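You operate a simulated robot arm through the tools that you are given. There is no shell and no other tool. Be economical: measure what you need, move in short steps, check, and stop when the job is done.

Carry out the task below with a simulated robot arm. There is one attempt and no reset: what you move stays moved.

TASK
Ready the table for the square: level it by level knob one.
Fine: free the lock to begin and lock it again; stand the square on the level plate; leave level knob two as it is.
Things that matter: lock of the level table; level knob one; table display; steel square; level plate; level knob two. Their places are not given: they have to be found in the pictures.

It is judged by the outcome, as a careful person would: the job done as asked, and still so three seconds after it is handed in. It fails if anything else is knocked over, pushed out of place, dropped, spilled or broken.

THE ROBOT
A 7-joint arm with a two-finger parallel gripper, fixed in place. Base frame: the origin is at the foot of the arm, x ahead of it, y to its left, z up; the work surface is at about z = 820. Lengths are in mm, angles in degrees, forces in N, time in s.
With the tool pointing down near the work surface it reaches from about 240 to 680 mm from the base axis. Its first joint turns from -66.0 to 66.0 degrees. Payload 2.4 kg.
Tool frame: the origin (TCP) lies between the finger pads and is the grasp point; the fingertips stand 30 mm ahead of it; z points along the fingers, y is the line along which they close. The gripper opens to 94 mm. The fingers are 28 mm wide and 10 mm thick; the gripper's body (50 by 96 mm) begins 55 mm behind the TCP.
Orientation is that of the tool frame in the base frame, as a unit quaternion [x, y, z, w]. With the fingers straight down and closing along the base's y, the tool's x points along the base's -x, its y along +y and its z along -z.

THE INTERFACE
- The arm moves only by the tool step_arm. Its argument "series" is a list of rows, each an object (a shift or turn left out is 0, a gripper value left out holds the last) with "fingers": the gripper command, from -1 (shut) to 1 (fully open), values between in proportion; "dp": the shift along the tool's x, y, z in mm, a list of three; "dr": the turn, a rotation vector about the tool's x, y, z in degrees, a list of three. In form: [{"fingers": fingers, "dp": [tx, ty, tz], "dr": [ax, ay, az]}, ...]. A call has 1 to 12 rows; each row shifts and turns the commanded pose from where the row before left it, along the tool's axes as they then stand. A row lasts 0.2 s, in which the tool goes at most 50 mm and 8.6 degrees; a call with a longer step from one row to the next is refused whole, and so is a gripper value outside its range. A pose out of reach is approached as far as the arm can. The call stops where the force on the tool passes 40 N (or 10 N more than at its start, if that is more) or the arm is blocked; 0.2 s more then pass. The fingers move at their own pace (about 153 mm/s each) and stop on an object; they squeeze with about 27 N. The grip force told is the motor's: it shows also when the fingers shut on nothing. Time passes only in rows, and 0.2 s behind the last, so rows that do not move let the fingers close. It gives the time, the measured TCP pose, the force on the tool (base axes), the opening and the grip force at its end, in the units of the frame above (readings bear some noise).
- Cameras (640 x 400 px; columns grow to the right, rows downward): "scene" is fixed at [44.8, 478, 1445.3]; the picture's right is [-0.69, -0.72, 0.00], its down [-0.40, 0.38, -0.84] and it looks along [0.60, -0.58, -0.55] (base axes); focal length 368 px, centre (320, 200). "wrist" rides on the gripper at [-37, 0, -58] in the tool frame; the picture's right is [0.00, -1.00, 0.00], its down [0.97, 0.00, -0.24] and it looks along [0.24, 0.00, 0.97] (tool axes); focal length 218 px, centre (320, 200).
- capture(camera): a new picture of that camera. No time passes.
- point_at(camera, pixels): there is no depth. For up to 12 entries [column, row, z] of the newest picture of that camera ("zoom" is the newest enlarged one), the place [x, y] in the base frame at which the ray of that pixel passes the height z, good to about 3 mm. No time passes.
- zoom(camera, box): a new picture of the part [left, top, right, bottom] of that camera's present view, enlarged. No time passes.
- finish_job(): hands the job in; it is judged then, once.

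Work in short steps. Measure before you move; look again where a grasp or a placing could have gone wrong, and mend it. You have 80 turns and 34 pictures in all, those below and enlarged ones among them. Open the gripper and draw the arm clear of the work before you hand the job in, unless the task says otherwise; then end with one line.

The tools are called after "Emit:" by a JSON object that holds its "fn" and its "kwargs". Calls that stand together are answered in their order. step_arm: Moves the arm, as the interface text tells. Its arguments: {"type":"object","properties":{"series":{"type":"array","items":{"type":"object","properties":{"fingers":{"type":"number"},"dp":{"type":"array","items":{"type":"number"}},"dr":{"type":"array","items":{"type":"number"}}}}}},"required":["series"]} The other tools are called the same way: capture (camera) takes a picture; point_at (camera, pixels) gives the place at which the rays of pixels pass given heights; zoom (camera, box) takes an enlarged picture of a part of a camera's view; finish_job () hands the job in.

At the start:

```text
clock: 0.0
ee_pos: [370.2, 6.8, 1210.2]
tcp_rot: [-0.001, 1.0, 0.0, 0.0]
contact_force: [0.6, -0.1, 0.3]
finger_gap: 93.8
grasp_force: 0.1
```

scene: 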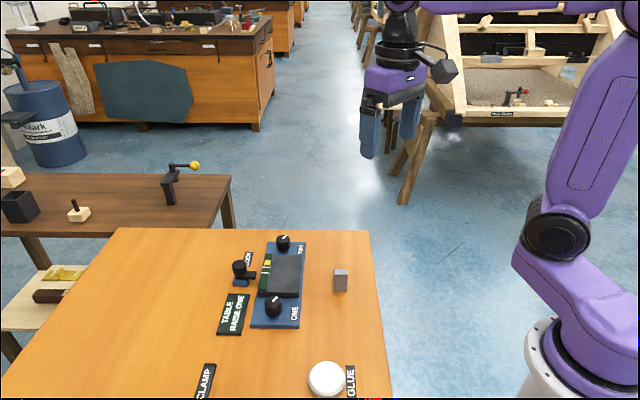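
wrist: 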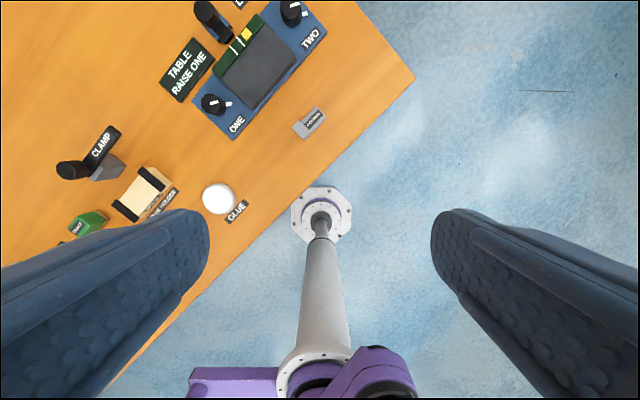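

The level table is around scene (280,285), with knobs ONE (273,306) and TWO (283,242), a lock lever (243,270) and the square (341,280). I zoom to read the details.

Emit:
{"fn": "zoom", "kwargs": {"camera": "scene", "box": [200, 220, 370, 340]}}

Emit:
{"fn": "zoom", "kwargs": {"camera": "wrist", "box": [140, 0, 360, 150]}}

```text
3.33 times, centred on (285, 280) of scene
```

zoom: 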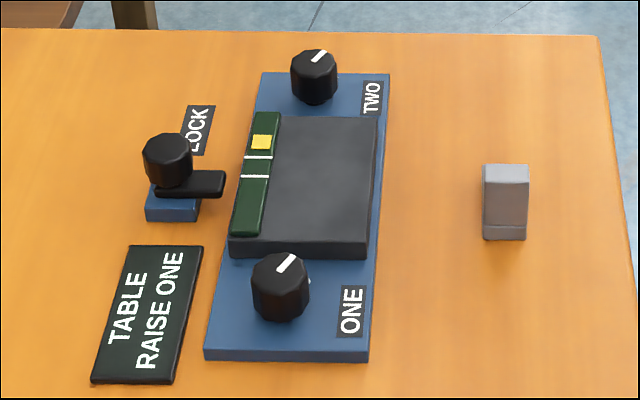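

```text
2.67 times, centred on (250, 75) of wrist
```

zoom: 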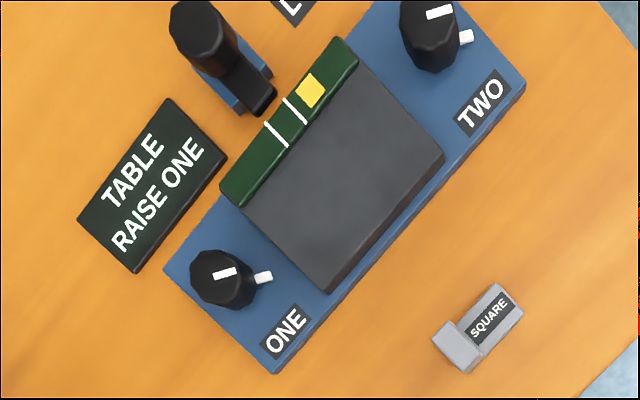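

Bubble (yellow) sits toward TWO, off the white marks; the display says RAISE ONE. I get coordinates from the wrist zoom.

Emit:
{"fn": "point_at", "kwargs": {"camera": "wrist", "pixels": [[212, 103, 860], [230, 102, 860], [291, 13, 860], [217, 30, 830], [208, 10, 870], [229, 38, 840], [310, 122, 835], [299, 130, 830], [320, 108, 840], [252, 110, 840], [293, 53, 840], [253, 14, 840]]}}

Emit:
{"fn": "point_at", "kwargs": {"camera": "scene", "pixels": [[273, 300, 860], [283, 238, 860], [244, 265, 870], [250, 276, 840], [341, 270, 840], [341, 291, 820], [256, 328, 820], [297, 328, 820], [304, 242, 820], [269, 242, 820]]}}

```text
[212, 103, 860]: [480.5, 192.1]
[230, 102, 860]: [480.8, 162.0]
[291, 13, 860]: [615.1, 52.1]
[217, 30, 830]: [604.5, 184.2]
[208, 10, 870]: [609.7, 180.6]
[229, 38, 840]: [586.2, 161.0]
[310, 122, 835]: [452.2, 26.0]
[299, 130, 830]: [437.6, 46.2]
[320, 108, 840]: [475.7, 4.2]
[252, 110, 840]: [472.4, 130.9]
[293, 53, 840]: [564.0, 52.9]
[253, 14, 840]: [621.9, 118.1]
```

```text
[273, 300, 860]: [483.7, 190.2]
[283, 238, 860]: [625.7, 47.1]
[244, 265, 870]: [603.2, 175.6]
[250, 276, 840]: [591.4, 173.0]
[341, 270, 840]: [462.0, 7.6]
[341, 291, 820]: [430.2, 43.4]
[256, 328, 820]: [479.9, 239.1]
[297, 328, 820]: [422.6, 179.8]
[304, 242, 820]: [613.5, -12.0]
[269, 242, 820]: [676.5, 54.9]
```

I move above the table centre and turn 45° to align with the plate, then look.

Emit:
{"fn": "step_arm", "kwargs": {"series": [{"fingers": 1, "dp": [-28, 17, 28]}, {"dp": [-28, 17, 28]}, {"dp": [-28, 17, 28]}, {"dp": [-28, 17, 28]}, {"dp": [-28, 17, 28]}, {"dp": [-28, 17, 28]}, {"dr": [0, 0, 7.5]}, {"dr": [0, 0, 7.5]}, {"dr": [0, 0, 7.5]}, {"dr": [0, 0, 7.5]}, {"dr": [0, 0, 7.5]}, {"dr": [0, 0, 7.5]}]}}

Emit:
{"fn": "capture", "kwargs": {"camera": "wrist"}}

```text
clock: 2.6
ee_pos: [537.2, 109.1, 1043.1]
tcp_rot: [0.385, 0.923, 0.0, 0.001]
contact_force: [-0.2, -0.1, 0.4]
finger_gap: 94.2
grasp_force: 0.0
```

```text
29 pictures are left
```

wrist: 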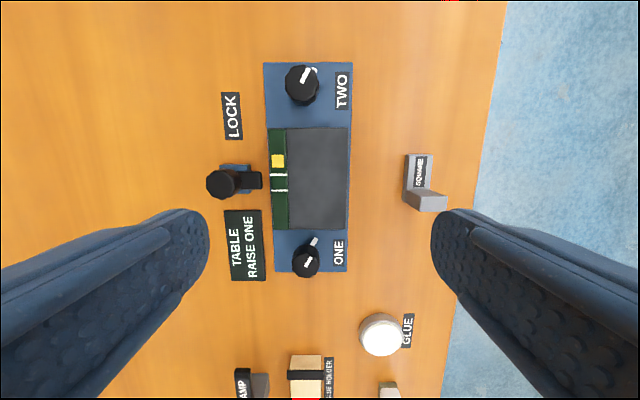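

Everything lies well in view; I enlarge the lock/knobs and the square.

Emit:
{"fn": "zoom", "kwargs": {"camera": "wrist", "box": [190, 60, 370, 290]}}

Emit:
{"fn": "zoom", "kwargs": {"camera": "wrist", "box": [380, 140, 470, 225]}}

Emit:
{"fn": "point_at", "kwargs": {"camera": "wrist", "pixels": [[309, 262, 860], [303, 77, 860], [218, 183, 865], [240, 181, 840], [260, 181, 840], [289, 128, 838], [349, 128, 838], [289, 229, 838], [348, 229, 838], [405, 154, 820], [432, 155, 840], [406, 207, 820]]}}

```text
1.74 times, centred on (280, 175) of wrist
```

zoom: 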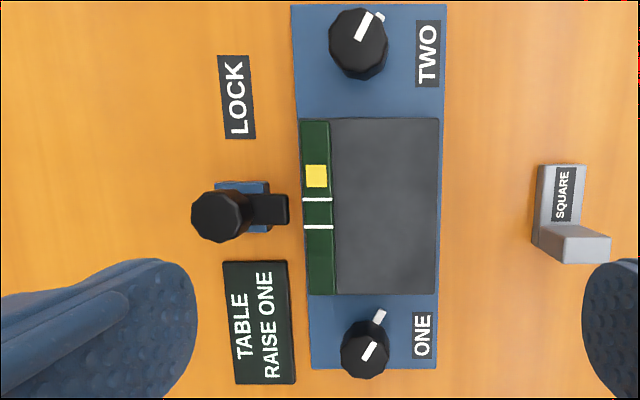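

```text
4.71 times, centred on (425, 182) of wrist
```

zoom: 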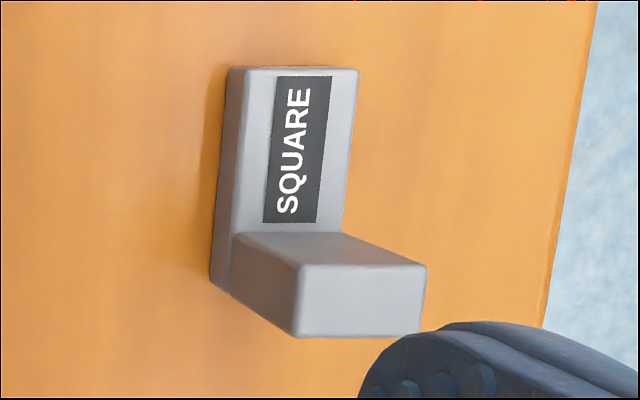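

```text
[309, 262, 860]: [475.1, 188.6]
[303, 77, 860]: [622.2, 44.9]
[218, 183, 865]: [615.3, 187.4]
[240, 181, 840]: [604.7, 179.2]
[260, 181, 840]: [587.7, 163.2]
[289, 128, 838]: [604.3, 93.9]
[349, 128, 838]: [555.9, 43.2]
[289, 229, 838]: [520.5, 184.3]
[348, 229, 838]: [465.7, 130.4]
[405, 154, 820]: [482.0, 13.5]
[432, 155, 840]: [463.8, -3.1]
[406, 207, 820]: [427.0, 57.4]
```

I enlarge the lock further to understand its mechanism.

Emit:
{"fn": "zoom", "kwargs": {"camera": "scene", "box": [222, 245, 282, 295]}}

Emit:
{"fn": "zoom", "kwargs": {"camera": "wrist", "box": [195, 145, 285, 215]}}

```text
8.00 times, centred on (252, 270) of scene
```

zoom: 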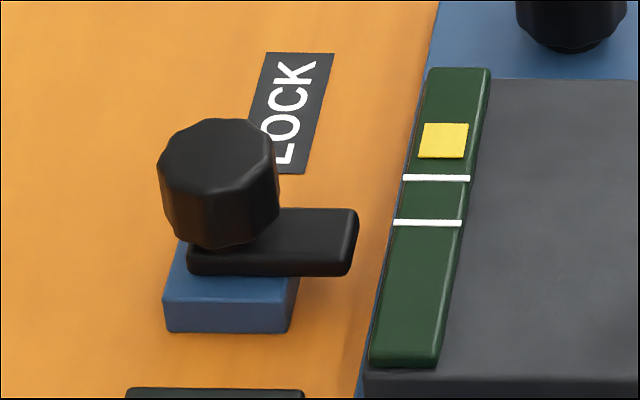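

```text
5.71 times, centred on (240, 180) of wrist
```

zoom: 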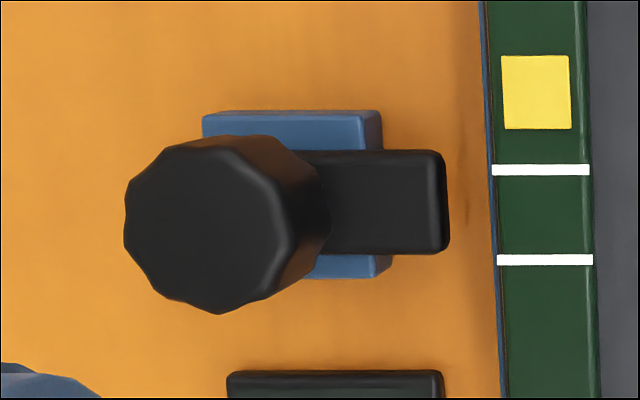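

I triangulate the lock knob top, knob ONE top, and plate corners between the two cameras.

Emit:
{"fn": "point_at", "kwargs": {"camera": "wrist", "pixels": [[219.5, 184, 860], [219.5, 184, 880], [308, 262, 860], [308, 262, 880], [348, 229, 830], [348, 229, 850], [240, 181, 830], [273, 181, 840], [427, 203, 866]]}}

Emit:
{"fn": "point_at", "kwargs": {"camera": "scene", "pixels": [[239, 264, 860], [239, 264, 880], [275, 298, 860], [275, 298, 880], [297, 290, 830], [297, 290, 850], [253, 284, 820], [241, 286, 820], [341, 272, 866]]}}

```text
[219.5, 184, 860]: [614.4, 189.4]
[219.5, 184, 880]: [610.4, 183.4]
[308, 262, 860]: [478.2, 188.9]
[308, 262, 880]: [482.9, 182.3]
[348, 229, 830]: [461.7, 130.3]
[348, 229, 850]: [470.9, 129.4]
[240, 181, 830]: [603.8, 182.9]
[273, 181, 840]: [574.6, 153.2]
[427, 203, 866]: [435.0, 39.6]
```

```text
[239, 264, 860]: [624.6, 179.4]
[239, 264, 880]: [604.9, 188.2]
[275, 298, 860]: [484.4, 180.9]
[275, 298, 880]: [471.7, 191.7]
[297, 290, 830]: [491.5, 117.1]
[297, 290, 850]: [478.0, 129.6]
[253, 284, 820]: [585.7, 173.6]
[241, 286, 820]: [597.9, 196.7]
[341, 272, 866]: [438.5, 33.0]
```

Lock knob is at about (612,186) with top z≈872; knob ONE at (480,186), top ≈868. I go above the lock with the gripper partly open and check.

Emit:
{"fn": "step_arm", "kwargs": {"series": [{"fingers": 0.28, "dp": [0.5, 27, 25]}, {"dp": [0.5, 27, 25]}, {"dp": [0.5, 27, 25]}, {"dp": [0.5, 26.5, 25]}, {}]}}

Emit:
{"fn": "capture", "kwargs": {"camera": "wrist"}}

```text
clock: 3.8
ee_pos: [614.6, 188.4, 940.9]
tcp_rot: [0.382, 0.924, 0.0, 0.0]
contact_force: [0.4, -0.4, -0.7]
finger_gap: 60.1
grasp_force: 0.1
```

```text
24 pictures are left
```

wrist: 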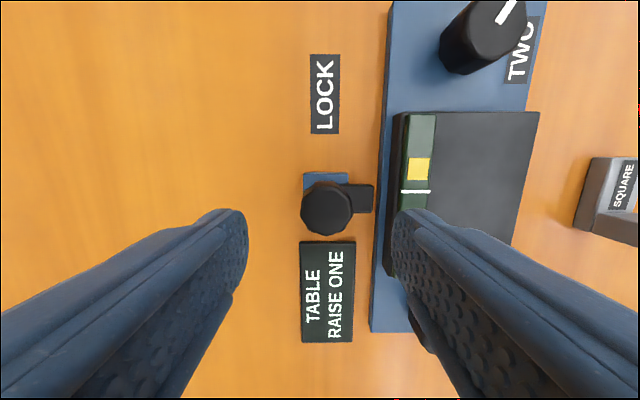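

The knob top is at (326,208); get its place and the bar/plate points.

Emit:
{"fn": "point_at", "kwargs": {"camera": "wrist", "pixels": [[326, 208, 872], [363, 198, 840], [373, 185, 840], [326, 175, 830], [405, 113, 850], [540, 112, 850], [405, 113, 840], [482, 20, 868]]}}

Emit:
{"fn": "point_at", "kwargs": {"camera": "scene", "pixels": [[257, 271.5, 840], [257, 271.5, 850], [273, 254, 840], [273, 254, 850], [300, 255, 850], [300, 255, 840]]}}

```text
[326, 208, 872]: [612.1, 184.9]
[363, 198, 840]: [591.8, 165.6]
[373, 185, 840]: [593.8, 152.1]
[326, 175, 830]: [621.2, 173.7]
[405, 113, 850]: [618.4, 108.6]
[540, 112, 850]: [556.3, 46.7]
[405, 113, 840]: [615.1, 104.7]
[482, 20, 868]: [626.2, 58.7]
```

```text
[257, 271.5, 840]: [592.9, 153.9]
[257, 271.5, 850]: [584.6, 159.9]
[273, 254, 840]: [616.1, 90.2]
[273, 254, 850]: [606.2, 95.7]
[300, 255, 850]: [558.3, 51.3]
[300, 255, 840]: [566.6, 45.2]
```

Bar top is ≈840, knob at (612,185). I centre by -4 mm along tool y and lower to TCP z≈878, then close.

Emit:
{"fn": "step_arm", "kwargs": {"series": [{"dp": [0.5, -4, 20]}, {"dp": [0, 0, 22]}, {"dp": [0, 0, 21]}, {}, {"fingers": -1}, {}, {}]}}

```text
clock: 5.4
ee_pos: [610.9, 185.1, 878.7]
tcp_rot: [0.382, 0.924, 0.001, 0.001]
contact_force: [11.2, 5.1, -7.8]
finger_gap: 31.7
grasp_force: 45.0
```

Gripped (31.7 mm). I try a gentle twist about tool z.

Emit:
{"fn": "step_arm", "kwargs": {"series": [{"dr": [0, 0, 5]}, {"dr": [0, 0, 5]}, {"dr": [0, 0, 5]}, {"dr": [0, 0, 5]}, {}]}}

Emit:
{"fn": "zoom", "kwargs": {"camera": "scene", "box": [205, 210, 325, 300]}}

```text
clock: 6.6
ee_pos: [610.3, 185.7, 880.4]
tcp_rot: [0.536, 0.844, 0.001, 0.0]
contact_force: [9.9, 18.3, -14.5]
finger_gap: 31.1
grasp_force: 45.2
```

```text
4.44 times, centred on (265, 255) of scene
```

zoom: 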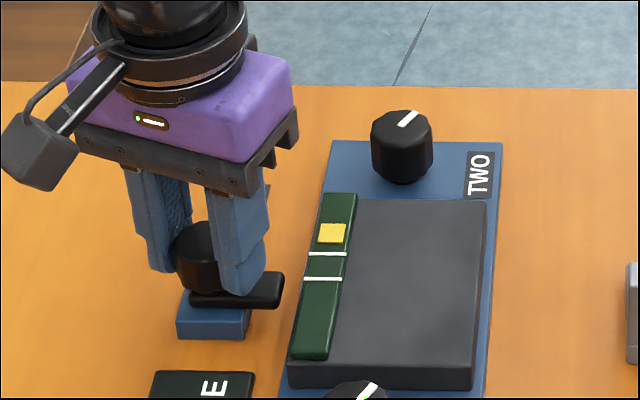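

The bar has not moved; the fingers slipped, so this direction seems blocked. I twist the other way.

Emit:
{"fn": "step_arm", "kwargs": {"series": [{"dr": [0, 0, -5]}, {"dr": [0, 0, -5]}, {"dr": [0, 0, -5]}, {"dr": [0, 0, -5]}, {"dr": [0, 0, -5]}, {"dr": [0, 0, -5]}, {}]}}

Emit:
{"fn": "zoom", "kwargs": {"camera": "scene", "box": [205, 210, 325, 300]}}

```text
clock: 8.2
ee_pos: [609.3, 185.0, 880.0]
tcp_rot: [0.299, 0.954, 0.002, 0.002]
contact_force: [14.6, 21.4, -4.2]
finger_gap: 30.6
grasp_force: 44.3
```

```text
4.44 times, centred on (265, 255) of scene
```

zoom: 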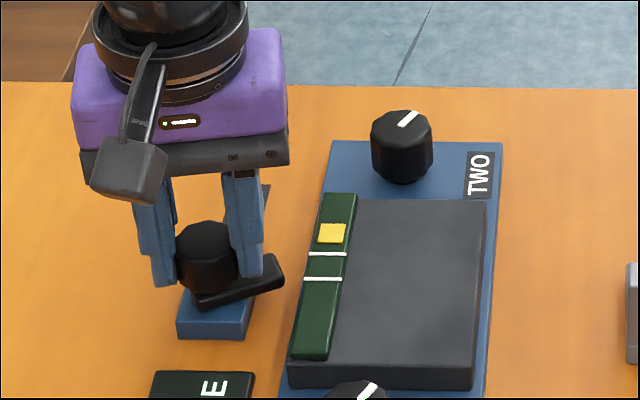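

The bar swings with the negative twist. I continue, also shifting 2 mm along tool y to relieve the side force.

Emit:
{"fn": "step_arm", "kwargs": {"series": [{"dp": [0, 2, 0]}, {"dr": [0, 0, -6]}, {"dr": [0, 0, -6]}, {"dr": [0, 0, -6]}, {"dr": [0, 0, -6]}, {"dr": [0, 0, -6]}, {}]}}

Emit:
{"fn": "zoom", "kwargs": {"camera": "scene", "box": [205, 210, 325, 300]}}

```text
clock: 9.8
ee_pos: [610.1, 186.1, 880.5]
tcp_rot: [0.041, 0.999, 0.0, 0.0]
contact_force: [9.8, 16.8, -10.0]
finger_gap: 30.7
grasp_force: 44.6
```

```text
4.44 times, centred on (265, 255) of scene
```

zoom: 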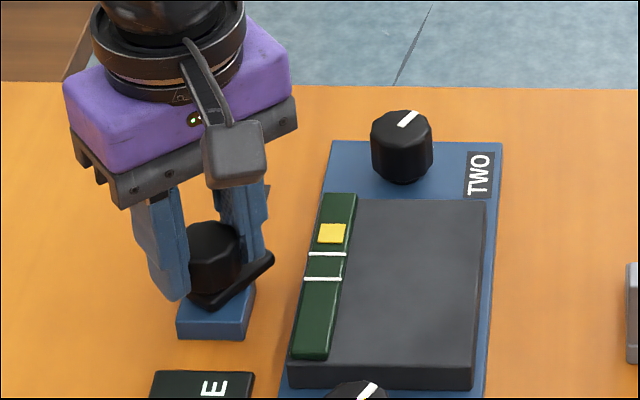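

Bar now turned about 50°. I continue.

Emit:
{"fn": "step_arm", "kwargs": {"series": [{"dr": [0, 0, -6]}, {"dr": [0, 0, -6]}, {"dr": [0, 0, -6]}, {"dr": [0, 0, -6]}, {"dr": [0, 0, -6]}, {"dr": [0, 0, -6]}, {"dr": [0, 0, -6]}, {"dr": [0, 0, -6]}, {}]}}

Emit:
{"fn": "zoom", "kwargs": {"camera": "scene", "box": [205, 210, 325, 300]}}

```text
clock: 11.8
ee_pos: [611.6, 185.8, 879.9]
tcp_rot: [-0.369, 0.93, 0.0, 0.0]
contact_force: [-9.6, 12.5, 8.3]
finger_gap: 31.5
grasp_force: 44.8
```

```text
4.44 times, centred on (265, 255) of scene
```

zoom: 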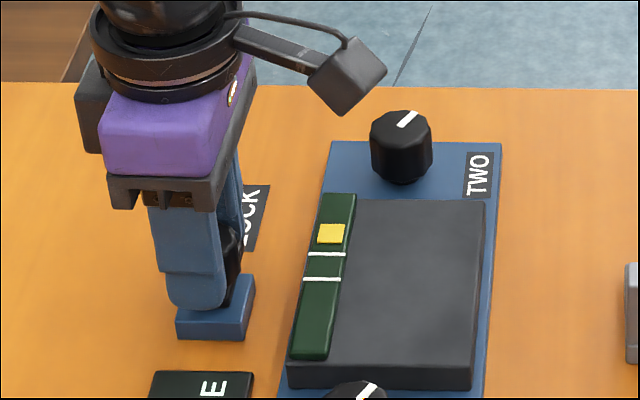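

Bar now points toward TWO side. I add 12° to reach the stop, then open and rise to look.

Emit:
{"fn": "step_arm", "kwargs": {"series": [{"dr": [0, 0, -6]}, {"dr": [0, 0, -6]}, {}, {"fingers": 0.28}, {}, {"dp": [0, 0, -40]}, {"dp": [0, 0, -40]}, {}]}}

Emit:
{"fn": "capture", "kwargs": {"camera": "wrist"}}

```text
clock: 13.6
ee_pos: [610.0, 184.5, 962.1]
tcp_rot: [-0.461, 0.887, 0.0, 0.0]
contact_force: [-0.8, -0.7, -0.2]
finger_gap: 59.9
grasp_force: 0.1
```

```text
19 pictures are left
```

wrist: 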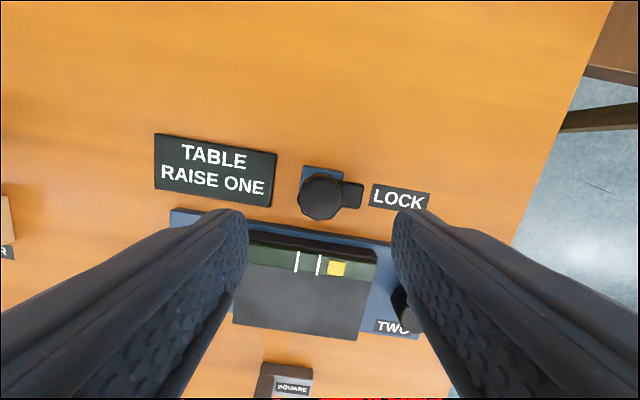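

The bar is turned 90° toward LOCK: freed. Now I turn the tool back to 0° and go above knob ONE.

Emit:
{"fn": "step_arm", "kwargs": {"series": [{"dr": [0, 0, 7.85]}, {"dr": [0, 0, 7.85]}, {"dr": [0, 0, 7.85]}, {"dr": [0, 0, 7.85]}, {"dr": [0, 0, 7.85]}, {"dr": [0, 0, 7.85]}, {"dr": [0, 0, 7.85]}, {"dp": [43, 0.5, 7]}, {"dp": [43, 0.5, 7]}, {"dp": [43, 0.5, 7]}, {}]}}

Emit:
{"fn": "capture", "kwargs": {"camera": "wrist"}}

```text
clock: 16.0
ee_pos: [484.5, 186.8, 939.0]
tcp_rot: [0.0, 1.0, 0.0, 0.0]
contact_force: [0.1, 0.2, 0.7]
finger_gap: 60.3
grasp_force: 0.1
```

```text
18 pictures are left
```

wrist: 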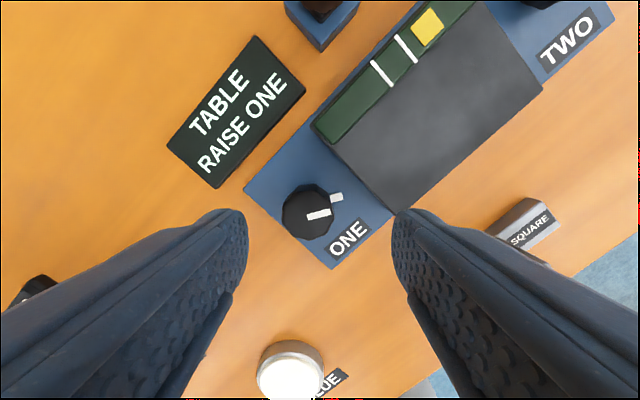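

Knob ONE's top is near (307,214). I measure it and the plate corner.

Emit:
{"fn": "point_at", "kwargs": {"camera": "wrist", "pixels": [[307, 214, 868], [398, 212, 849], [330, 142, 849], [323, 18, 849], [541, 90, 849], [428, 25, 852]]}}

Emit:
{"fn": "zoom", "kwargs": {"camera": "wrist", "box": [230, 100, 450, 280]}}

```text
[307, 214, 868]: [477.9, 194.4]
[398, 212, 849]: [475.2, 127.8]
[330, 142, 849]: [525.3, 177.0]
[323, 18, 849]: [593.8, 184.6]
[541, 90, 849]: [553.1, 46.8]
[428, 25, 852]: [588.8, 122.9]
```

```text
2.22 times, centred on (340, 190) of wrist
```

zoom: 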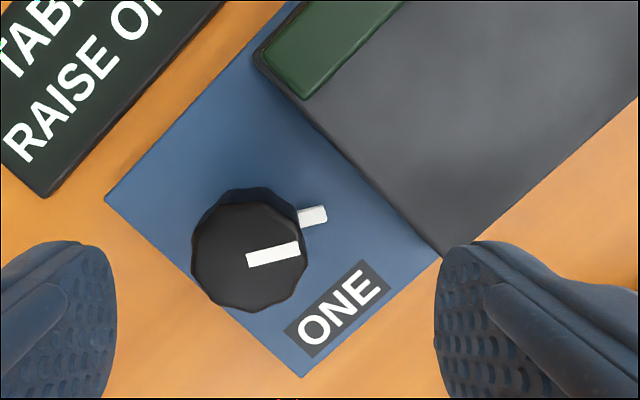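

Knob ONE is at about (478,193). I shift, rotate to +45° so the fingers pass clear of the plate, and lower partway.

Emit:
{"fn": "step_arm", "kwargs": {"series": [{"dp": [6.5, 6.2, 0]}, {"dr": [0, 0, 7.5]}, {"dr": [0, 0, 7.5]}, {"dr": [0, 0, 7.5]}, {"dr": [0, 0, 7.5]}, {"dr": [0, 0, 7.5]}, {"dr": [0, 0, 7.5]}, {"dp": [0, 0, 25]}, {}]}}

Emit:
{"fn": "capture", "kwargs": {"camera": "wrist"}}

```text
clock: 18.0
ee_pos: [475.5, 191.7, 913.2]
tcp_rot: [0.382, 0.924, -0.001, 0.0]
contact_force: [-0.8, 0.1, 0.1]
finger_gap: 60.1
grasp_force: 0.1
```

```text
16 pictures are left
```

wrist: 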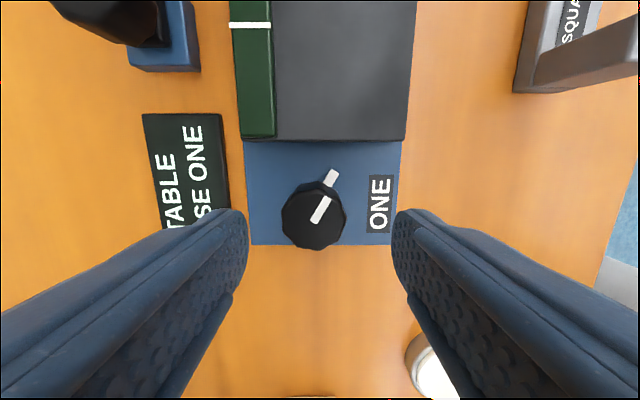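

Knob centre at (312,218) is about 4 mm along +tool y. I correct, descend to 882 and close.

Emit:
{"fn": "step_arm", "kwargs": {"series": [{"dp": [-1, 4, 15]}, {"dp": [0, 0, 16]}, {}, {"fingers": -1}, {}, {}]}}

```text
clock: 19.4
ee_pos: [476.7, 194.4, 882.4]
tcp_rot: [0.383, 0.924, 0.0, -0.002]
contact_force: [-10.0, -7.6, 2.2]
finger_gap: 33.9
grasp_force: 44.8
```

Gripped (33.9 mm). I twist +20° (clockwise from above) and check the bubble.

Emit:
{"fn": "step_arm", "kwargs": {"series": [{"dr": [0, 0, 5]}, {"dr": [0, 0, 5]}, {"dr": [0, 0, 5]}, {"dr": [0, 0, 5]}, {}]}}

Emit:
{"fn": "zoom", "kwargs": {"camera": "scene", "box": [215, 225, 335, 315]}}

```text
clock: 20.6
ee_pos: [476.4, 195.4, 882.0]
tcp_rot: [0.537, 0.843, -0.003, -0.001]
contact_force: [-14.2, -1.1, -18.7]
finger_gap: 33.7
grasp_force: 44.5
```

```text
4.44 times, centred on (275, 270) of scene
```

zoom: 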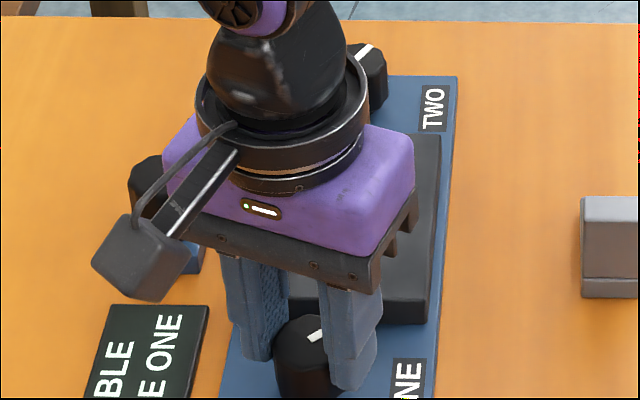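

The arm hides the bubble; I release, rise 60 mm and look by wrist.

Emit:
{"fn": "step_arm", "kwargs": {"series": [{"fingers": 0.28}, {}, {"dp": [0, 0, -40]}, {"dp": [0, 0, -30]}, {}]}}

Emit:
{"fn": "capture", "kwargs": {"camera": "wrist"}}

```text
clock: 21.8
ee_pos: [478.2, 196.2, 955.6]
tcp_rot: [0.538, 0.843, 0.0, 0.0]
contact_force: [0.7, 0.4, 0.1]
finger_gap: 60.0
grasp_force: 0.1
```

```text
14 pictures are left
```

wrist: 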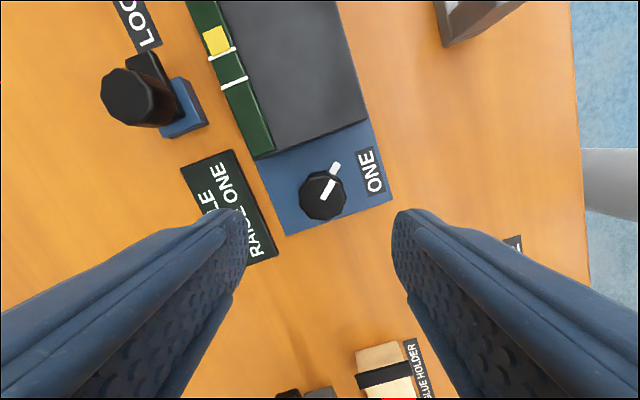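

Bubble has moved toward the marks with the clockwise turn. I measure it exactly.

Emit:
{"fn": "zoom", "kwargs": {"camera": "wrist", "box": [180, 0, 380, 230]}}

Emit:
{"fn": "point_at", "kwargs": {"camera": "wrist", "pixels": [[215, 40, 852], [222, 54, 852], [235, 83, 852], [321, 196, 865]]}}

```text
1.74 times, centred on (280, 115) of wrist
```

zoom: 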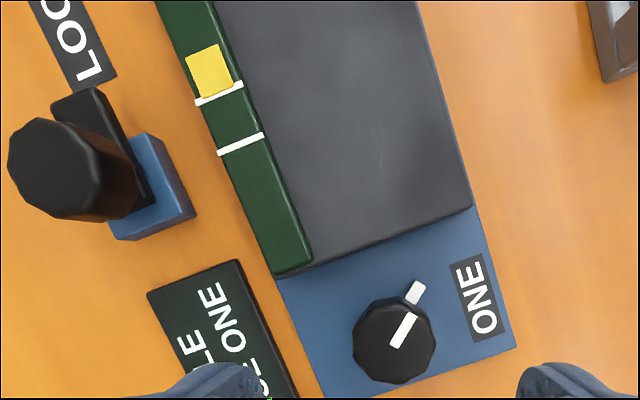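

```text
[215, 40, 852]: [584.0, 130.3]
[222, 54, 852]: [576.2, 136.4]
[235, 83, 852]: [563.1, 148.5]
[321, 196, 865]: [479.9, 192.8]
```

Remaining bubble offset ≈18.7 mm, with 8.6 mm per 20° → about 43° more. I turn the tool back 45°, regrip and twist +40°, then release and rise to look.

Emit:
{"fn": "step_arm", "kwargs": {"series": [{"dr": [0, 0, -7.5]}, {"dr": [0, 0, -7.5]}, {"dr": [0, 0, -7.5]}, {"dr": [0, 0, -7.5]}, {"dr": [0, 0, -7.5]}, {"dr": [0, 0, -7.5]}, {"dp": [0.4, -1.7, 25]}, {"dp": [0, 0, 25]}, {"dp": [0, 0, 23]}, {"fingers": -1}, {}, {}]}}

Emit:
{"fn": "step_arm", "kwargs": {"series": [{"dr": [0, 0, 5]}, {"dr": [0, 0, 5]}, {"dr": [0, 0, 5]}, {"dr": [0, 0, 5]}, {"dr": [0, 0, 5]}, {"dr": [0, 0, 5]}, {"dr": [0, 0, 5]}, {"dr": [0, 0, 5]}, {}]}}

Emit:
{"fn": "step_arm", "kwargs": {"series": [{"fingers": 0.28}, {}, {"dp": [0, 0, -40]}, {"dp": [0, 0, -33]}, {}]}}

Emit:
{"fn": "zoom", "kwargs": {"camera": "wrist", "box": [180, 0, 380, 230]}}

```text
clock: 24.4
ee_pos: [477.3, 194.6, 879.2]
tcp_rot: [0.172, 0.985, 0.001, 0.003]
contact_force: [6.9, 20.9, -11.8]
finger_gap: 32.9
grasp_force: 45.3
```

```text
clock: 26.4
ee_pos: [477.2, 195.3, 880.2]
tcp_rot: [0.499, 0.866, 0.001, 0.0]
contact_force: [3.0, 23.6, -8.6]
finger_gap: 32.6
grasp_force: 45.2
```

```text
clock: 27.6
ee_pos: [477.3, 193.4, 952.1]
tcp_rot: [0.5, 0.866, 0.0, 0.0]
contact_force: [-0.4, 0.6, -0.8]
finger_gap: 60.2
grasp_force: 0.1
```

```text
1.74 times, centred on (280, 115) of wrist
```

zoom: 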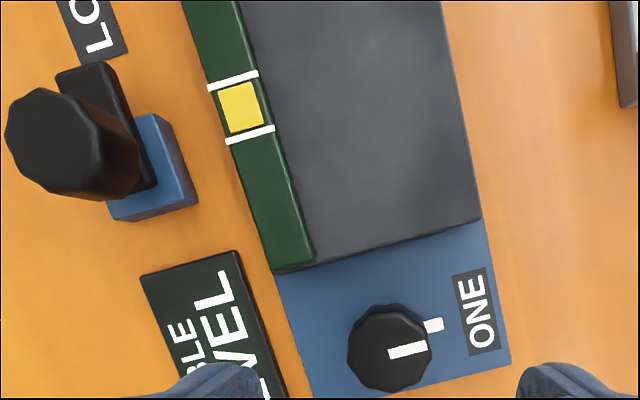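

LEVEL is displayed and the bubble is centred. Now I go to the lock knob and turn the tool to -45°.

Emit:
{"fn": "step_arm", "kwargs": {"series": [{"dp": [-18.5, 27.9, 0]}, {"dp": [-18.5, 27.9, 0]}, {"dp": [-18.5, 27.9, 0]}, {"dp": [-18.5, 27.9, 0]}, {"dr": [0, 0, -7.5]}, {"dr": [0, 0, -7.5]}, {"dr": [0, 0, -7.5]}, {"dr": [0, 0, -7.5]}, {"dr": [0, 0, -7.5]}, {"dr": [0, 0, -7.5]}, {"dr": [0, 0, -7.5]}]}}

Emit:
{"fn": "step_arm", "kwargs": {"series": [{"dr": [0, 0, -7.5]}, {"dr": [0, 0, -7.5]}, {"dr": [0, 0, -7.5]}, {"dr": [0, 0, -7.5]}, {"dr": [0, 0, -7.5]}, {"dr": [0, 0, -7.5]}, {"dr": [0, 0, -7.5]}, {}]}}

```text
clock: 30.0
ee_pos: [611.8, 186.8, 954.0]
tcp_rot: [0.064, 0.998, 0.0, 0.0]
contact_force: [0.7, 0.6, -0.1]
finger_gap: 60.2
grasp_force: 0.0
```

```text
clock: 31.8
ee_pos: [612.6, 184.8, 953.7]
tcp_rot: [-0.384, 0.923, 0.0, 0.0]
contact_force: [-0.9, 0.3, -0.1]
finger_gap: 60.6
grasp_force: 0.1
```

Positioned over the lock knob at (612.6,184.8). I lower to 879, grip, and twist +.

Emit:
{"fn": "step_arm", "kwargs": {"series": [{"dp": [0, 0, 25]}, {"dp": [0, 0, 25]}, {"dp": [0, 0, 24]}, {}, {"fingers": -1}, {}, {}]}}

Emit:
{"fn": "step_arm", "kwargs": {"series": [{"dr": [0, 0, 6]}, {"dr": [0, 0, 6]}, {"dr": [0, 0, 6]}, {"dr": [0, 0, 6]}, {"dr": [0, 0, 6]}, {"dr": [0, 0, 6]}, {"dr": [0, 0, 6]}, {"dr": [0, 0, 6]}, {}]}}

Emit:
{"fn": "step_arm", "kwargs": {"series": [{"dr": [0, 0, 6]}, {"dr": [0, 0, 6]}, {"dr": [0, 0, 6]}, {"dr": [0, 0, 6]}, {"dr": [0, 0, 6]}, {"dr": [0, 0, 6]}, {"dr": [0, 0, 6]}, {"dr": [0, 0, 6]}, {}]}}

Emit:
{"fn": "zoom", "kwargs": {"camera": "scene", "box": [205, 210, 325, 300]}}

```text
clock: 33.4
ee_pos: [610.3, 185.8, 878.4]
tcp_rot: [-0.385, 0.923, 0.0, -0.001]
contact_force: [-14.4, 10.6, 3.7]
finger_gap: 31.6
grasp_force: 45.6
```

```text
clock: 35.4
ee_pos: [609.9, 185.6, 879.5]
tcp_rot: [0.026, 1.0, 0.0, -0.001]
contact_force: [-11.9, 9.4, -12.4]
finger_gap: 31.5
grasp_force: 44.9
```

```text
clock: 37.4
ee_pos: [612.1, 184.6, 879.5]
tcp_rot: [0.431, 0.903, 0.0, 0.001]
contact_force: [-8.2, 6.1, 8.6]
finger_gap: 31.4
grasp_force: 44.9
```

```text
4.44 times, centred on (265, 255) of scene
```

zoom: 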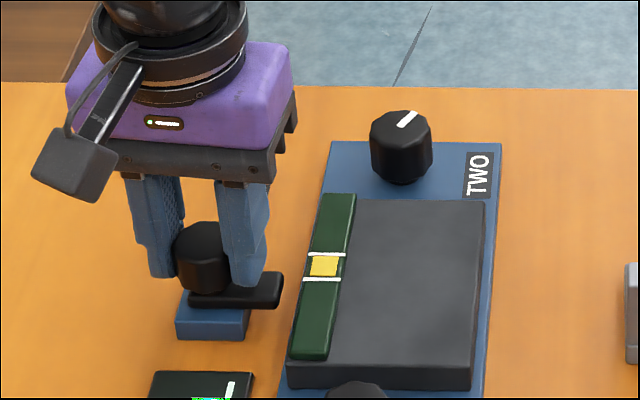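

The bar points at the plate again. I twist 12° more to be sure of the stop, release, rise, and go above the square.

Emit:
{"fn": "step_arm", "kwargs": {"series": [{"dr": [0, 0, 6]}, {"dr": [0, 0, 6]}, {}, {"fingers": 0.28}, {}, {"dp": [0, 0, -45]}, {"dp": [0, 0, -45]}, {"dr": [0, 0, -6]}, {"dr": [0, 0, -6]}, {"dr": [0, 0, -7]}, {}]}}

Emit:
{"fn": "step_arm", "kwargs": {"series": [{"dp": [2.3, -38, 0]}, {"dp": [2.3, -38, 0]}, {"dp": [2.3, -38, 0]}, {"dp": [2.3, -38, 0]}, {"dp": [2.3, -38, 0]}, {"dp": [2.3, -38, 0]}, {}]}}

Emit:
{"fn": "capture", "kwargs": {"camera": "wrist"}}

Emit:
{"fn": "zoom", "kwargs": {"camera": "scene", "box": [205, 220, 375, 340]}}

```text
clock: 39.8
ee_pos: [610.4, 184.1, 968.7]
tcp_rot: [0.373, 0.928, 0.0, 0.0]
contact_force: [0.1, 0.3, 0.2]
finger_gap: 60.3
grasp_force: 0.1
```

```text
clock: 41.4
ee_pos: [443.4, 29.5, 970.4]
tcp_rot: [0.374, 0.928, 0.0, 0.0]
contact_force: [0.2, -0.3, 0.2]
finger_gap: 59.8
grasp_force: 0.2
```

```text
10 pictures are left
```

wrist: 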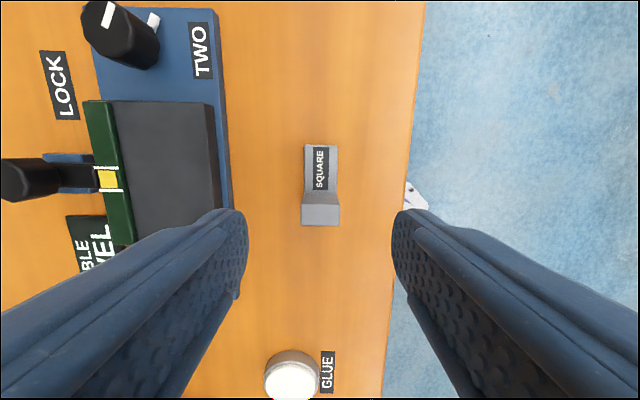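

```text
3.33 times, centred on (290, 280) of scene
```

zoom: 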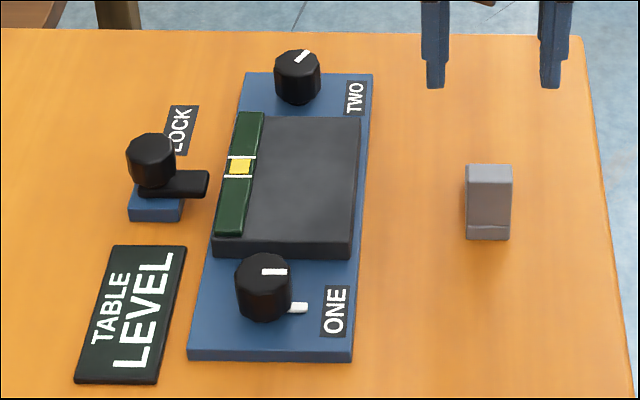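

LEVEL shows and the lock bar is back. The square lies at cols 302–340, rows 145–226; I shift 3 mm in tool x, descend to TCP 856 and grip it.

Emit:
{"fn": "step_arm", "kwargs": {"series": [{"dp": [3, -0.8, 35], "dr": [0, 0, 1]}, {"dp": [0, 0, 30]}, {"dp": [0, 0, 25]}, {"dp": [0, 0, 24]}, {}, {"fingers": -1}, {}, {}]}}

Emit:
{"fn": "point_at", "kwargs": {"camera": "scene", "pixels": [[302, 253, 849], [299, 293, 849], [284, 275.5, 849], [269, 252, 849], [254, 293, 849]]}}

```text
clock: 43.2
ee_pos: [441.8, 33.7, 853.8]
tcp_rot: [0.382, 0.924, 0.0, 0.0]
contact_force: [0.1, 0.5, 0.5]
finger_gap: 34.2
grasp_force: 26.6
```

```text
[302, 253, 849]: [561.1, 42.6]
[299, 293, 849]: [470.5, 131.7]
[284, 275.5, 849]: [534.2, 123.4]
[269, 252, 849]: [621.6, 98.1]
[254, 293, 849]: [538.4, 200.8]
```

Gripped at 34.2 mm. I lift 65 mm and check.

Emit:
{"fn": "step_arm", "kwargs": {"series": [{"dp": [0, 0, -15]}, {"dp": [0, 0, -25]}, {"dp": [0, 0, -25]}, {}]}}

Emit:
{"fn": "step_arm", "kwargs": {"series": [{"dp": [-1, 30, 0]}, {"dp": [-1, 30, 0]}, {"dp": [-1, 31, 0]}, {"dp": [-1, 31, 0]}, {}]}}

Emit:
{"fn": "capture", "kwargs": {"camera": "wrist"}}

Emit:
{"fn": "zoom", "kwargs": {"camera": "scene", "box": [215, 200, 355, 310]}}

```text
clock: 44.2
ee_pos: [439.9, 32.5, 918.4]
tcp_rot: [0.382, 0.924, -0.001, 0.0]
contact_force: [0.0, -0.2, -3.8]
finger_gap: 29.4
grasp_force: 26.9
```

```text
clock: 45.4
ee_pos: [532.3, 115.7, 918.1]
tcp_rot: [0.381, 0.924, 0.0, -0.001]
contact_force: [0.9, 0.2, -0.2]
finger_gap: 0.0
grasp_force: 27.3
```

```text
8 pictures are left
```

wrist: 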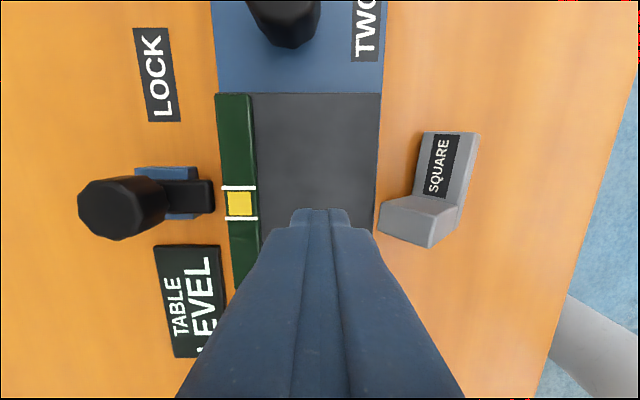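

```text
3.64 times, centred on (285, 255) of scene
```

zoom: 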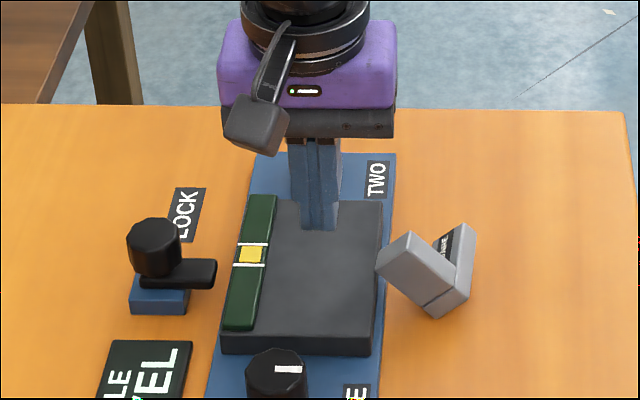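

The square slipped out and now leans tilted beside the plate; the level is untouched. I raise out of the way a bit and look closely at it.

Emit:
{"fn": "step_arm", "kwargs": {"series": [{"dp": [0, -10, -40]}, {"dp": [0, -40, -20], "fingers": 0.3}, {"dp": [10, -40, 0]}, {}, {}]}}

Emit:
{"fn": "zoom", "kwargs": {"camera": "scene", "box": [300, 245, 360, 300]}}

Emit:
{"fn": "capture", "kwargs": {"camera": "wrist"}}

```text
clock: 46.6
ee_pos: [462.6, 59.0, 976.7]
tcp_rot: [0.381, 0.925, 0.0, 0.0]
contact_force: [0.9, 0.5, 0.5]
finger_gap: 60.9
grasp_force: 0.1
```

```text
7.27 times, centred on (330, 272) of scene
```

zoom: 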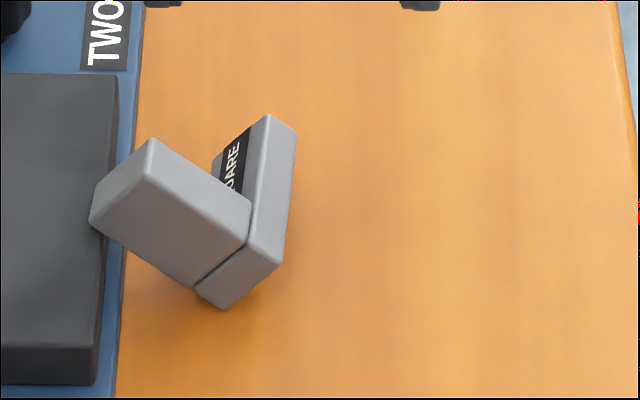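

```text
5 pictures are left
```

wrist: 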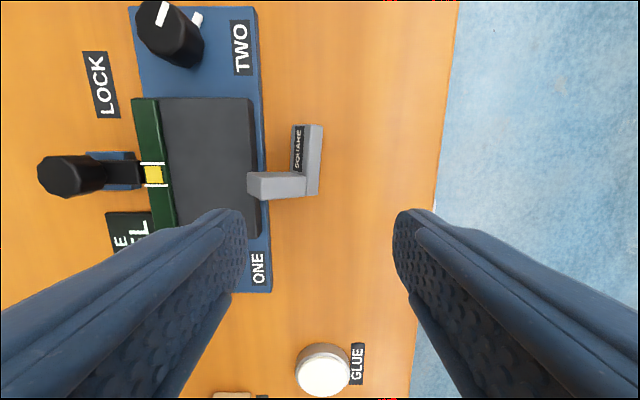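

The square is rolled ≈52° about the plate's long axis, its upright's tip resting on the plate edge. The upright's two thickness faces are still vertical, so I can grip those with the tool at -45°. I measure its position.

Emit:
{"fn": "point_at", "kwargs": {"camera": "scene", "pixels": [[316.5, 286.9, 820], [298.4, 274.8, 850], [306.9, 263.7, 877], [320.6, 272.7, 853], [302, 253, 849], [299, 293, 849]]}}

Emit:
{"fn": "point_at", "kwargs": {"camera": "wrist", "pixels": [[304, 173, 853], [306, 195, 853], [249, 172, 876], [248, 199, 851], [277, 173, 876], [318, 196, 846], [322, 126, 846], [252, 100, 849], [247, 230, 849]]}}

```text
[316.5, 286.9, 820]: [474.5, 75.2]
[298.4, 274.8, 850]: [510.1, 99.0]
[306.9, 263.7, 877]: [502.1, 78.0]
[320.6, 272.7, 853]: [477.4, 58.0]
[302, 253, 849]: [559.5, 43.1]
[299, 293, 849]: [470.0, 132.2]
```

```text
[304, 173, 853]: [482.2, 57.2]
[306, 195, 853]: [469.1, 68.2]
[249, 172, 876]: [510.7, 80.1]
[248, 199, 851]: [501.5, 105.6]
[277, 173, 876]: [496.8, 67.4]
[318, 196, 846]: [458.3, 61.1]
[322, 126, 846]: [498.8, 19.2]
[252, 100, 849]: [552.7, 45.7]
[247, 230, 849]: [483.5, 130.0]
```

The numbers disagree a little; one enlarged wrist view of the square is worth it.

Emit:
{"fn": "zoom", "kwargs": {"camera": "wrist", "box": [235, 110, 340, 215]}}

```text
3.81 times, centred on (288, 162) of wrist
```

zoom: 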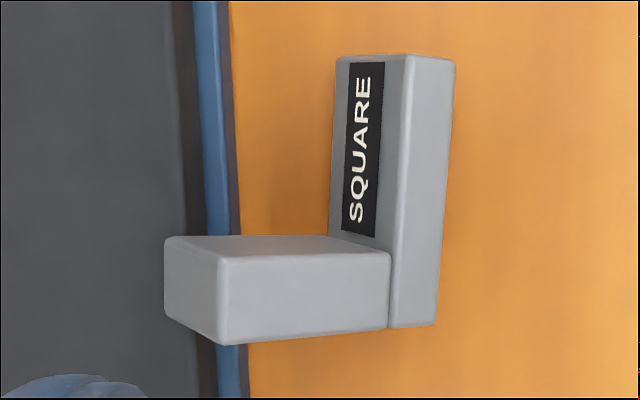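

Triangulated: the upright's centre is near (497,82), top edge z≈889, thickness along the plate axis ≈17. I rotate the tool to -45° and move above it.

Emit:
{"fn": "step_arm", "kwargs": {"series": [{"fingers": 0.06, "dr": [0, 0, -7.5]}, {"dr": [0, 0, -7.5]}, {"dr": [0, 0, -7.5]}, {"dr": [0, 0, -7.5]}, {"dr": [0, 0, -7.5]}, {"dr": [0, 0, -7.5]}, {"dr": [0, 0, -7.5]}, {"dr": [0, 0, -7.5]}, {"dr": [0, 0, -7.5]}, {"dr": [0, 0, -7.5]}, {"dr": [0, 0, -7.5]}, {"dr": [0, 0, -7.5]}]}}

Emit:
{"fn": "step_arm", "kwargs": {"series": [{"dp": [-20, -4, 10]}, {"dp": [-21.2, -4.1, 20]}, {}]}}

```text
clock: 49.2
ee_pos: [458.7, 58.2, 980.0]
tcp_rot: [-0.384, 0.923, 0.0, 0.001]
contact_force: [0.7, -0.6, -1.2]
finger_gap: 49.8
grasp_force: 0.0
```

```text
clock: 50.0
ee_pos: [494.5, 83.3, 950.2]
tcp_rot: [-0.384, 0.923, 0.001, 0.0]
contact_force: [0.1, 0.0, 0.1]
finger_gap: 50.0
grasp_force: 0.1
```

Fine adjust and descend to TCP z≈880 in steps.

Emit:
{"fn": "step_arm", "kwargs": {"series": [{"dp": [-1.4, -2.6, 25]}, {"dp": [0, 0, 20]}, {"dp": [0, 0, 15]}, {"dp": [0, 0, 10]}, {}]}}

```text
clock: 51.2
ee_pos: [497.0, 81.9, 881.2]
tcp_rot: [-0.382, 0.924, 0.0, 0.001]
contact_force: [-0.2, -0.5, 0.1]
finger_gap: 49.9
grasp_force: 0.0
```

No contact; I close gently in stages.

Emit:
{"fn": "step_arm", "kwargs": {"series": [{"fingers": -0.2}, {"fingers": -0.4}, {"fingers": -0.55}, {"fingers": -1}, {}, {}, {}]}}

```text
clock: 52.8
ee_pos: [497.7, 81.1, 881.0]
tcp_rot: [-0.383, 0.924, 0.0, -0.001]
contact_force: [-0.2, -0.3, -0.1]
finger_gap: 17.9
grasp_force: 27.0
```

Gripped at 17.9 mm, the upright's thickness. I lift slowly.

Emit:
{"fn": "step_arm", "kwargs": {"series": [{"dp": [0, 0, -2]}, {"dp": [0, 0, -4]}, {"dp": [0, 0, -6]}, {"dp": [0, 0, -6]}, {"dp": [0, 0, -8]}, {"dp": [0, 0, -8]}, {"dp": [0, 0, -8]}, {"dp": [0, 0, -6]}, {"dp": [0, 0, -2]}, {}]}}

Emit:
{"fn": "zoom", "kwargs": {"camera": "scene", "box": [260, 200, 380, 300]}}

```text
clock: 55.0
ee_pos: [495.3, 82.5, 929.8]
tcp_rot: [-0.384, 0.923, 0.0, 0.0]
contact_force: [-0.5, 0.0, -4.0]
finger_gap: 17.8
grasp_force: 27.3
```

```text
4.00 times, centred on (320, 250) of scene
```

zoom: 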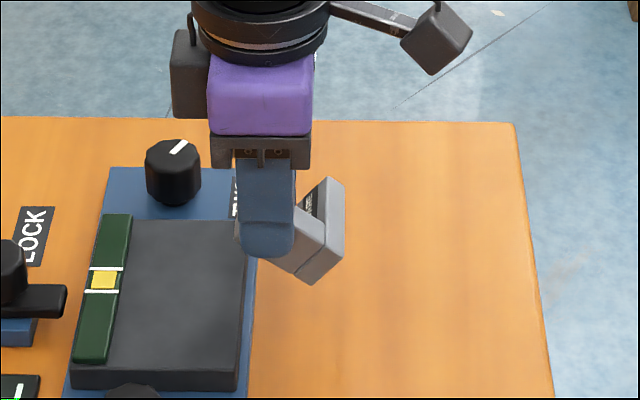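

Held firmly, same tilt (~52°), weight 4 N. I rotate the tool -52° about its y axis slowly to bring the square upright.

Emit:
{"fn": "step_arm", "kwargs": {"series": [{"dr": [0, -2, 0]}, {"dr": [0, -4, 0]}, {"dr": [0, -5, 0]}, {"dr": [0, -5, 0]}, {"dr": [0, -5, 0]}, {"dr": [0, -5, 0]}, {"dr": [0, -5, 0]}, {"dr": [0, -5, 0]}, {"dr": [0, -5, 0]}, {"dr": [0, -5, 0]}, {"dr": [0, -4, 0]}, {"dr": [0, -2, 0]}]}}

Emit:
{"fn": "zoom", "kwargs": {"camera": "scene", "box": [260, 200, 380, 300]}}

```text
clock: 57.6
ee_pos: [496.9, 80.7, 929.9]
tcp_rot: [-0.345, 0.83, 0.168, 0.405]
contact_force: [0.5, 0.0, -3.9]
finger_gap: 17.7
grasp_force: 27.4
```

```text
4.00 times, centred on (320, 250) of scene
```

zoom: 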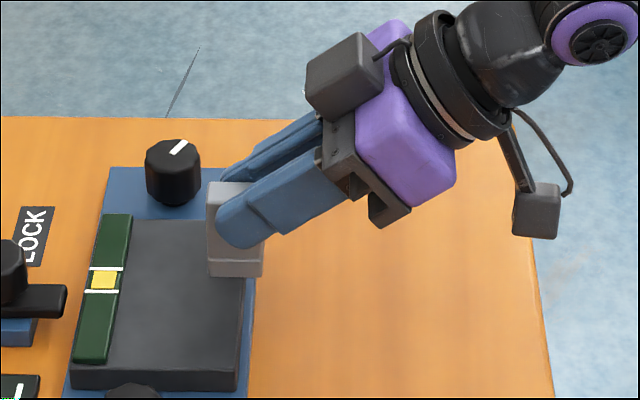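

Upright now. I check the bottom edge position with the free point tool.

Emit:
{"fn": "point_at", "kwargs": {"camera": "scene", "pixels": [[292.3, 268.8, 884], [305.8, 269, 884], [299, 269, 880], [299, 269, 890]]}}

```text
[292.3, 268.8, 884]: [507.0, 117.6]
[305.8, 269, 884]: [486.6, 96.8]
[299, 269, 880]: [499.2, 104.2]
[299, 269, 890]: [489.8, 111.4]
```

Bottom edge is at about z 875, centre u 19 mm ahead of TCP. I shift over the plate centre slowly, then down 15 mm.

Emit:
{"fn": "step_arm", "kwargs": {"series": [{"dp": [-1.9, 1.5, 2.4]}, {"dp": [-3.8, 3, 4.8]}, {"dp": [-3.8, 3, 4.8]}, {"dp": [-3.8, 3, 4.8]}, {"dp": [-3.8, 3, 4.8]}, {"dp": [-1.9, 1.5, 2.4]}, {"dp": [3.15, 0, 2.46]}, {"dp": [3.94, 0, 3.08]}, {"dp": [3.15, 0, 2.46]}, {"dp": [1.6, 0, 1.23]}, {}]}}

```text
clock: 60.0
ee_pos: [507.8, 114.5, 915.1]
tcp_rot: [-0.344, 0.83, 0.168, 0.404]
contact_force: [-0.3, 0.3, -3.6]
finger_gap: 17.8
grasp_force: 27.1
```

On target laterally; I descend in 1.5 mm rows, watching the force.

Emit:
{"fn": "step_arm", "kwargs": {"series": [{"dp": [1.2, 0, 0.9]}, {"dp": [1.2, 0, 0.9]}, {"dp": [1.2, 0, 0.9]}, {"dp": [1.2, 0, 0.9]}]}}

Emit:
{"fn": "step_arm", "kwargs": {"series": [{"dp": [1.2, 0, 0.9]}, {"dp": [1.2, 0, 0.9]}]}}

Emit:
{"fn": "step_arm", "kwargs": {"series": [{"dp": [1.2, 0, 0.9]}]}}

```text
clock: 61.0
ee_pos: [507.2, 114.4, 909.5]
tcp_rot: [-0.343, 0.831, 0.167, 0.405]
contact_force: [-0.1, 1.0, -3.3]
finger_gap: 17.9
grasp_force: 27.1
```

```text
clock: 61.6
ee_pos: [506.5, 113.9, 907.5]
tcp_rot: [-0.344, 0.83, 0.168, 0.406]
contact_force: [-0.5, 0.2, -2.3]
finger_gap: 17.7
grasp_force: 27.2
```

```text
clock: 62.0
ee_pos: [507.8, 113.4, 906.1]
tcp_rot: [-0.345, 0.829, 0.168, 0.407]
contact_force: [-4.4, -1.6, 11.4]
finger_gap: 17.9
grasp_force: 27.0
```

Contact (11 N up). I ease up slightly, open, and withdraw along the tool axis.

Emit:
{"fn": "step_arm", "kwargs": {"series": [{"dp": [-0.6, 0, -0.45]}, {}, {"fingers": -0.45}, {"fingers": -0.2}, {}, {}]}}

Emit:
{"fn": "step_arm", "kwargs": {"series": [{"dp": [0, 0, -10]}, {"dp": [0, 0, -20]}, {"dp": [0, 0, -30]}, {"dp": [0, 0, -30]}, {"dp": [0, 0, -30]}, {}]}}

Emit:
{"fn": "zoom", "kwargs": {"camera": "scene", "box": [200, 210, 370, 340]}}

```text
clock: 63.4
ee_pos: [508.2, 114.4, 904.7]
tcp_rot: [-0.345, 0.83, 0.168, 0.405]
contact_force: [0.0, 0.1, 0.1]
finger_gap: 37.8
grasp_force: 0.1
```

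```text
clock: 64.8
ee_pos: [440.1, 45.4, 979.8]
tcp_rot: [-0.344, 0.831, 0.167, 0.404]
contact_force: [0.8, 0.8, 1.2]
finger_gap: 37.9
grasp_force: 0.1
```

```text
3.08 times, centred on (285, 275) of scene
```

zoom: 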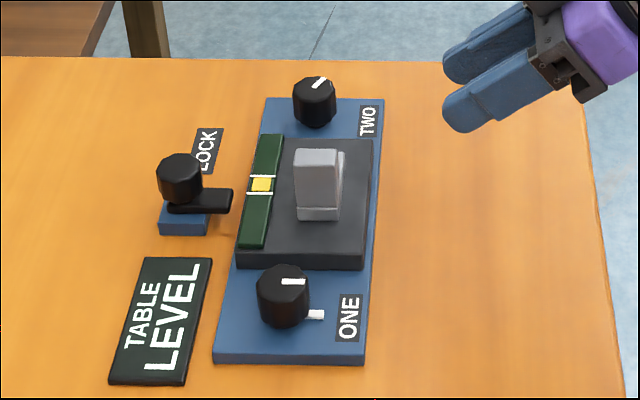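

The square stands on the plate, display LEVEL, lock bar in, knob two as before. I open the gripper and draw further up.

Emit:
{"fn": "step_arm", "kwargs": {"series": [{"fingers": 1, "dp": [0, 0, -30]}, {"dp": [0, 0, -30]}, {"dp": [0, 0, -30]}, {}, {}, {}]}}

Emit:
{"fn": "finish_job", "kwargs": {}}

```text
clock: 66.2
ee_pos: [392.9, -1.2, 1033.9]
tcp_rot: [-0.345, 0.83, 0.168, 0.405]
contact_force: [0.6, -0.5, 0.1]
finger_gap: 94.0
grasp_force: 0.0
```

```text
The job is handed in.
```

The table reads LEVEL by knob one, it is locked again, the square stands on the plate and knob two is untouched; the square slipped from the gripper once on the way and landed against the plate edge before I picked it up again and placed it.
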